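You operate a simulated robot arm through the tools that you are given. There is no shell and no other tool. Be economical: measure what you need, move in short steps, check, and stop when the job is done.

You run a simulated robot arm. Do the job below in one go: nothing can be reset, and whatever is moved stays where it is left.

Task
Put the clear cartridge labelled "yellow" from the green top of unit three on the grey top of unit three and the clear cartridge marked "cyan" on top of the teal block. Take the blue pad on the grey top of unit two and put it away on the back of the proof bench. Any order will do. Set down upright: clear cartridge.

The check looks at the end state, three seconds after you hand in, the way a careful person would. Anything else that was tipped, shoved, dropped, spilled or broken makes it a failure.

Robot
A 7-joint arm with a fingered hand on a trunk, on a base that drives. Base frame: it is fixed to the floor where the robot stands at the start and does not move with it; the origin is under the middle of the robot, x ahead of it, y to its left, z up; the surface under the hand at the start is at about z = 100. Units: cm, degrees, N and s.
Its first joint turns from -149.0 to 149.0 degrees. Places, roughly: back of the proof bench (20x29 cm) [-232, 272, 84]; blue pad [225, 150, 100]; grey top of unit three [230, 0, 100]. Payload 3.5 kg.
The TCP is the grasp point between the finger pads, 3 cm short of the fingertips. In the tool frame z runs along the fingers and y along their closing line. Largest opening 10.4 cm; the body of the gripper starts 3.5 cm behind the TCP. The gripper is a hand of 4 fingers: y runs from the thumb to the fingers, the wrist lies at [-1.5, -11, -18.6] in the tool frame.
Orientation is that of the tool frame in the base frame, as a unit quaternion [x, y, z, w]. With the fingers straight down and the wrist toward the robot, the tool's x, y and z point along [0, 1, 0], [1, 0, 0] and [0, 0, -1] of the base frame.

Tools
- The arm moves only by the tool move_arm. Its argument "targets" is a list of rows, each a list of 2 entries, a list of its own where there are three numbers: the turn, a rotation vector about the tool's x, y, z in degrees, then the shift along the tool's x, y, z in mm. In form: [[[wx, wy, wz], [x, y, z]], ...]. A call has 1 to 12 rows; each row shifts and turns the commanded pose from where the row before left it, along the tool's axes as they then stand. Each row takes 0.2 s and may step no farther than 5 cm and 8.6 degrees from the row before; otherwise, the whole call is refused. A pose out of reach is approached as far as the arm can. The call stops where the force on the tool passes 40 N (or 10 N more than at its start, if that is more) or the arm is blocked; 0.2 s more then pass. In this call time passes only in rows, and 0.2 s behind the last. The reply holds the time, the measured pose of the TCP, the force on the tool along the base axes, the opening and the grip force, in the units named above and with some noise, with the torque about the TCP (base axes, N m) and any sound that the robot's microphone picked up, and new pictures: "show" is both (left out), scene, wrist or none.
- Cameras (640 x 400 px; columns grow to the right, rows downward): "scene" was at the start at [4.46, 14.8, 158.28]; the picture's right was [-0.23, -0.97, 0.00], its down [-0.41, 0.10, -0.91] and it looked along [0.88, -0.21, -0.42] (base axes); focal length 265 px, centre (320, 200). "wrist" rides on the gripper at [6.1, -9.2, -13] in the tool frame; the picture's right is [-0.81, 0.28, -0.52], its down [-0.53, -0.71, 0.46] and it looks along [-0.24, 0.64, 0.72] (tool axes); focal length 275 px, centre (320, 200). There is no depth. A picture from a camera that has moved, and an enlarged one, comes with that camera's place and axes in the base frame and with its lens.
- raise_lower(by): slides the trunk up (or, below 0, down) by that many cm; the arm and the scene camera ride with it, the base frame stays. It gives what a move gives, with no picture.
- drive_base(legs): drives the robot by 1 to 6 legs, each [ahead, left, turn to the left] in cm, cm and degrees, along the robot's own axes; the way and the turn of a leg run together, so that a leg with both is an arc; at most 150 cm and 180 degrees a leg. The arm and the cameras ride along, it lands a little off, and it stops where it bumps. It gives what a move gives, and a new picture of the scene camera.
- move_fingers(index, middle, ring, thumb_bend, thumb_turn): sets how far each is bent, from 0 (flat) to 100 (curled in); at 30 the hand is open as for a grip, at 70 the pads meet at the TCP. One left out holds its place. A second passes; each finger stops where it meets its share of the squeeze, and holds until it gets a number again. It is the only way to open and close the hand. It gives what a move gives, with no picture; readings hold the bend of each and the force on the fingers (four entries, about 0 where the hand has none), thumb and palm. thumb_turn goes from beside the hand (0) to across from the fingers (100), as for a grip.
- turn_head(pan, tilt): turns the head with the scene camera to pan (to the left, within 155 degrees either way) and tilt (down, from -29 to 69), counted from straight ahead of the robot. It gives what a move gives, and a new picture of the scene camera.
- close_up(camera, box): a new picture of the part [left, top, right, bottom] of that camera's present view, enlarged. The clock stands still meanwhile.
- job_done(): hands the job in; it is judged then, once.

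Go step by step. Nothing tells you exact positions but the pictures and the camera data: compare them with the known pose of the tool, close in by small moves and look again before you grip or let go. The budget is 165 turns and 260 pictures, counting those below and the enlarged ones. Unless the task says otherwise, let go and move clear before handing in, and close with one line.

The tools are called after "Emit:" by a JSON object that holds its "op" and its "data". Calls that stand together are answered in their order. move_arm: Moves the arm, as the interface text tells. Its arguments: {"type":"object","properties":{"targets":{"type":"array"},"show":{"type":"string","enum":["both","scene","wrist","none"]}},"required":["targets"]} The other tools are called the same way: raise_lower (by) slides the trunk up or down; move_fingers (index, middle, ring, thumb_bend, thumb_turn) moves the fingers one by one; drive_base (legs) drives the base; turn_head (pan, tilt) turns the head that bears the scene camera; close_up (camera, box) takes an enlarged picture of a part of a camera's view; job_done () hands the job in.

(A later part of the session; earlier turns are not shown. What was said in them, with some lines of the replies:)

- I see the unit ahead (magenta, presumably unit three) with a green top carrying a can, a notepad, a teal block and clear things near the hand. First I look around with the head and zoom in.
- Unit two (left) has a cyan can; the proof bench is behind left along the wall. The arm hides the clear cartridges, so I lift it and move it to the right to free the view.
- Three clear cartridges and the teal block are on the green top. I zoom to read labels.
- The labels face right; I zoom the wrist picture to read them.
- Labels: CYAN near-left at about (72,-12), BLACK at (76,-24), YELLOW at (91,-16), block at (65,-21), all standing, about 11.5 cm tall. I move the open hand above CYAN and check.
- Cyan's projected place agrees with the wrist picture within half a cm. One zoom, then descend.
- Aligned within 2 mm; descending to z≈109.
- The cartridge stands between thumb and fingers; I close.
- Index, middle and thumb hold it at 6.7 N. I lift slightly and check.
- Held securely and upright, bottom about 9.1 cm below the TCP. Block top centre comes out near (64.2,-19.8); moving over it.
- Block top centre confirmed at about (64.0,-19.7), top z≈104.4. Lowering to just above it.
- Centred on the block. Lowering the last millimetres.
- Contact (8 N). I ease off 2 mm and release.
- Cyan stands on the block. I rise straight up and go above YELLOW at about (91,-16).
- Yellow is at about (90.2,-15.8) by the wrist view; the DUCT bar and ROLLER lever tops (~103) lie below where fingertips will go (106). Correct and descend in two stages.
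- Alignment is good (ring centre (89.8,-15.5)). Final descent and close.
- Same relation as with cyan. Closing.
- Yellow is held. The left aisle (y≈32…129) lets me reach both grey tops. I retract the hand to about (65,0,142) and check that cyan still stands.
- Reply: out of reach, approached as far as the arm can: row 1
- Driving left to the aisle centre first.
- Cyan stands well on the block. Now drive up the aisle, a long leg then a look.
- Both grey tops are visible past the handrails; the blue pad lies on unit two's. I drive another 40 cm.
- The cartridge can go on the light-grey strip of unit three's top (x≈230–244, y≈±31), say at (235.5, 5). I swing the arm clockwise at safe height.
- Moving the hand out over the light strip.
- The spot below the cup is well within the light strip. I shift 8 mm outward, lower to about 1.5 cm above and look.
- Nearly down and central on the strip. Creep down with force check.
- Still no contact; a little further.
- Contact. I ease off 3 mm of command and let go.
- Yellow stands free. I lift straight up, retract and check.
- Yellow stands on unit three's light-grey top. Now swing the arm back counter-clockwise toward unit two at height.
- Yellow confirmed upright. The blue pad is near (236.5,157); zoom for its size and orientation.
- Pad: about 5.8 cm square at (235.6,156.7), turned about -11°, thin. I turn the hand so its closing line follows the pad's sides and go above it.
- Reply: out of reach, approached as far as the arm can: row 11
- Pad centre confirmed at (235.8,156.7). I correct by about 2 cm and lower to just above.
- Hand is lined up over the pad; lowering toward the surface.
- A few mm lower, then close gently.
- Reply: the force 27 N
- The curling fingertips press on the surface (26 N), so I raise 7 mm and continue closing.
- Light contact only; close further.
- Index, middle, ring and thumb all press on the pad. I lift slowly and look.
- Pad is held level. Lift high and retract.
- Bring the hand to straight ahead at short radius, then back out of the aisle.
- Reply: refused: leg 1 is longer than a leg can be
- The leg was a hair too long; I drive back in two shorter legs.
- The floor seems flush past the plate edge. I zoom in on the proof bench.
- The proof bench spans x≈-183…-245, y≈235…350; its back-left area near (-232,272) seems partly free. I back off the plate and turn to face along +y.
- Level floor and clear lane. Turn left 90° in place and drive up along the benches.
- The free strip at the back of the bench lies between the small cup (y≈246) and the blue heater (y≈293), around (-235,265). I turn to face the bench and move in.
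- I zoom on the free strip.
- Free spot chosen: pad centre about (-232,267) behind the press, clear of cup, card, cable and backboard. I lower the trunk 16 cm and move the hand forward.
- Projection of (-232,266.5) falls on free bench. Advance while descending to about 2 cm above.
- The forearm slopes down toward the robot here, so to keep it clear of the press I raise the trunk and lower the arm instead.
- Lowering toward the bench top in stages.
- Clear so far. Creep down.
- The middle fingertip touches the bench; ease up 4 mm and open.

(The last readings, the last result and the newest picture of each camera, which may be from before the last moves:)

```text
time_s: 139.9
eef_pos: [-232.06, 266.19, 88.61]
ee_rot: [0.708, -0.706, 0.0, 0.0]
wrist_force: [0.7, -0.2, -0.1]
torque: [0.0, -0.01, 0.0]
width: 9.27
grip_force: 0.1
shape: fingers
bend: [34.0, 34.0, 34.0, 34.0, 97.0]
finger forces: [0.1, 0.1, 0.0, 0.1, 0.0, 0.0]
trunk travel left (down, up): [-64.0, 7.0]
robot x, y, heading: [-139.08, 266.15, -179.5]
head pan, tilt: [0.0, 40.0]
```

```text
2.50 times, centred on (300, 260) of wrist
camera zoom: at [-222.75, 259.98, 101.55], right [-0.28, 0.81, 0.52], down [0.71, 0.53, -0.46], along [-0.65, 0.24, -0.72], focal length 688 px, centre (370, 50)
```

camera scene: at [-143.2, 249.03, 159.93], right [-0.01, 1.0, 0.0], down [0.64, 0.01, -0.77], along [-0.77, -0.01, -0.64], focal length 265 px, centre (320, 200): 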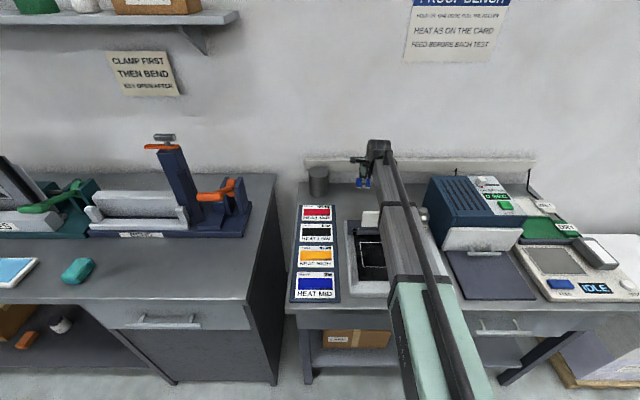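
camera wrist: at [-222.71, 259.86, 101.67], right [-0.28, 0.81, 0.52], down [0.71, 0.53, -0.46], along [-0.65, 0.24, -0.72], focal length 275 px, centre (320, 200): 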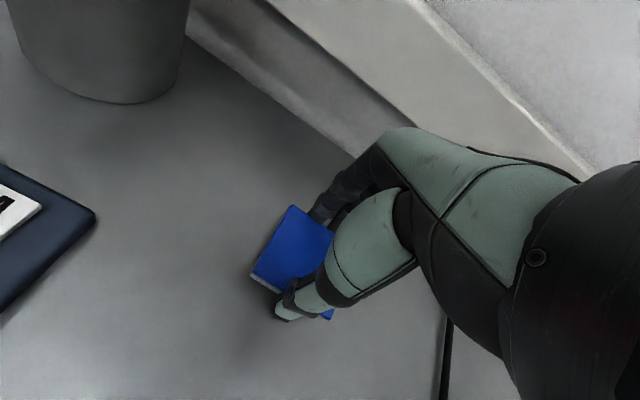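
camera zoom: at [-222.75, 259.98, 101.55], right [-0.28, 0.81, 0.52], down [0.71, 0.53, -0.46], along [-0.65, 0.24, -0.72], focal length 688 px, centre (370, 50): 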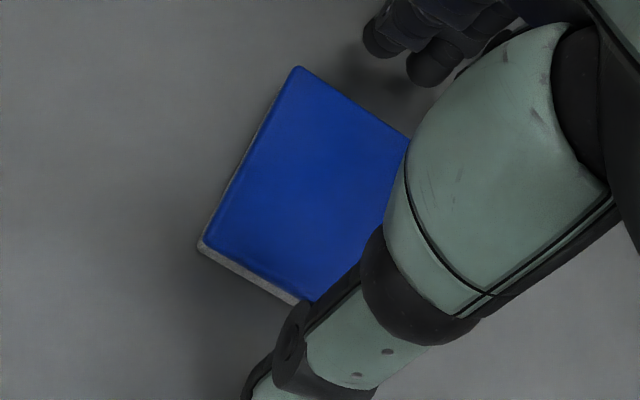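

The pad lies flat and free. I lift straight up, retract, and check the bench.

Emit:
{"op": "move_arm", "data": {"targets": [[[0, 0, 0], [0, 0, -45]], [[0, 0, 0], [0, 0, -45]], [[0, 0, 0], [0, 0, -45]], [[0, 0, 0], [0, 0, -45]], [[0, 0, 0], [0, 0, -45]], [[0, 0, 0], [0, -20, -45]], [[0, 0, 0], [0, -45, -20]], [[0, 0, 0], [0, -45, 0]], [[0, 0, 0], [0, -45, 0]], [[0, 0, 0], [0, -45, 0]], [[0, 0, 0], [0, -45, 0]], [[0, 0, 0], [0, -45, 0]]]}}

Emit:
{"op": "close_up", "data": {"camera": "scene", "box": [280, 130, 440, 250]}}

```text
time_s: 142.5
eef_pos: [-203.22, 266.35, 117.98]
ee_rot: [0.708, -0.706, 0.0, 0.0]
wrist_force: [-0.5, -0.2, 0.9]
torque: [-0.03, 0.01, 0.0]
width: 9.27
grip_force: 0.1
shape: fingers
bend: [34.0, 34.0, 34.0, 34.0, 97.0]
finger forces: [0.0, 0.0, 0.0, 0.0, 0.0, 0.0]
trunk travel left (down, up): [-64.0, 7.0]
robot x, y, heading: [-139.42, 266.3, -179.7]
head pan, tilt: [0.0, 40.0]
camera scene: at [-143.12, 249.03, 159.93], right [-0.01, 1.0, 0.0], down [0.64, 0.01, -0.77], along [-0.77, -0.01, -0.64], focal length 265 px, centre (320, 200)
camera wrist: at [-193.85, 260.16, 130.93], right [-0.28, 0.81, 0.52], down [0.71, 0.54, -0.46], along [-0.65, 0.24, -0.72], focal length 275 px, centre (320, 200)
```

scene: 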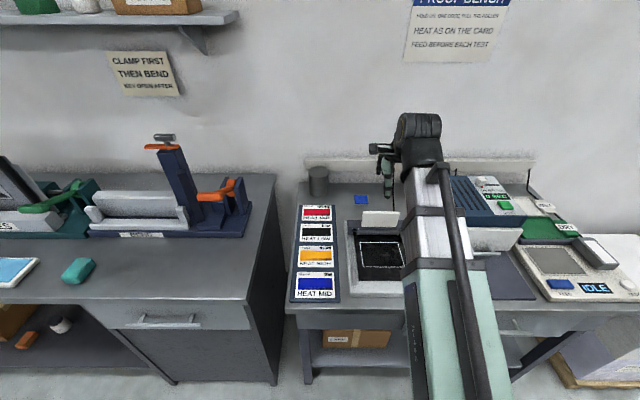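
wrist: 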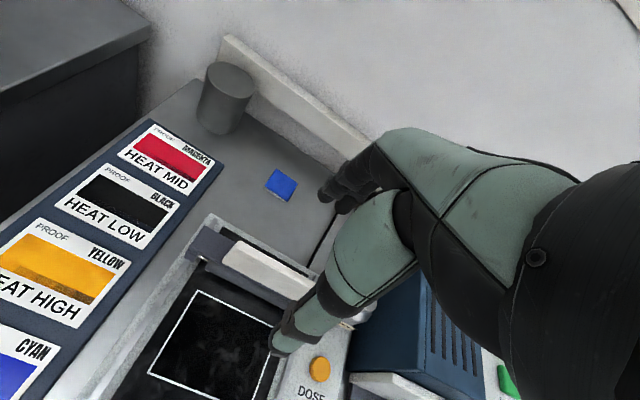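

```text
3.33 times, centred on (360, 190) of scene
camera zoom: at [-143.12, 249.03, 159.93], right [-0.01, 1.0, 0.0], down [0.64, 0.01, -0.77], along [-0.77, -0.01, -0.64], focal length 884 px, centre (187, 233)
```

zoom: 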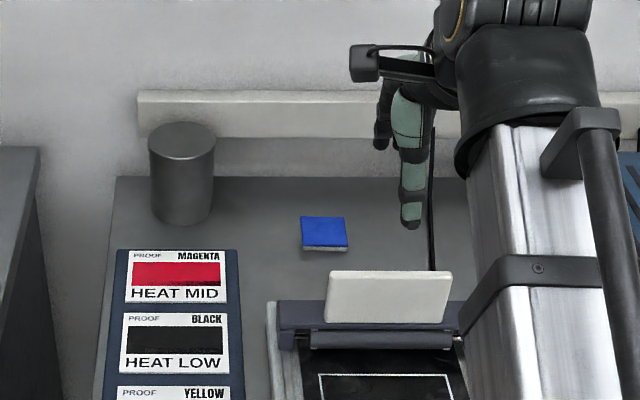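

The pad lies flat at the back of the proof bench, nothing else there has moved, and I saw both cartridges standing after I let go of them. The hand is clear, so I hand in.

Emit:
{"op": "job_done", "data": {}}

```text
The job is handed in.
```

The job is handed in: the yellow cartridge stands on unit three's grey top, the cyan cartridge stands on the teal block, and the blue pad lies at the back of the proof bench.
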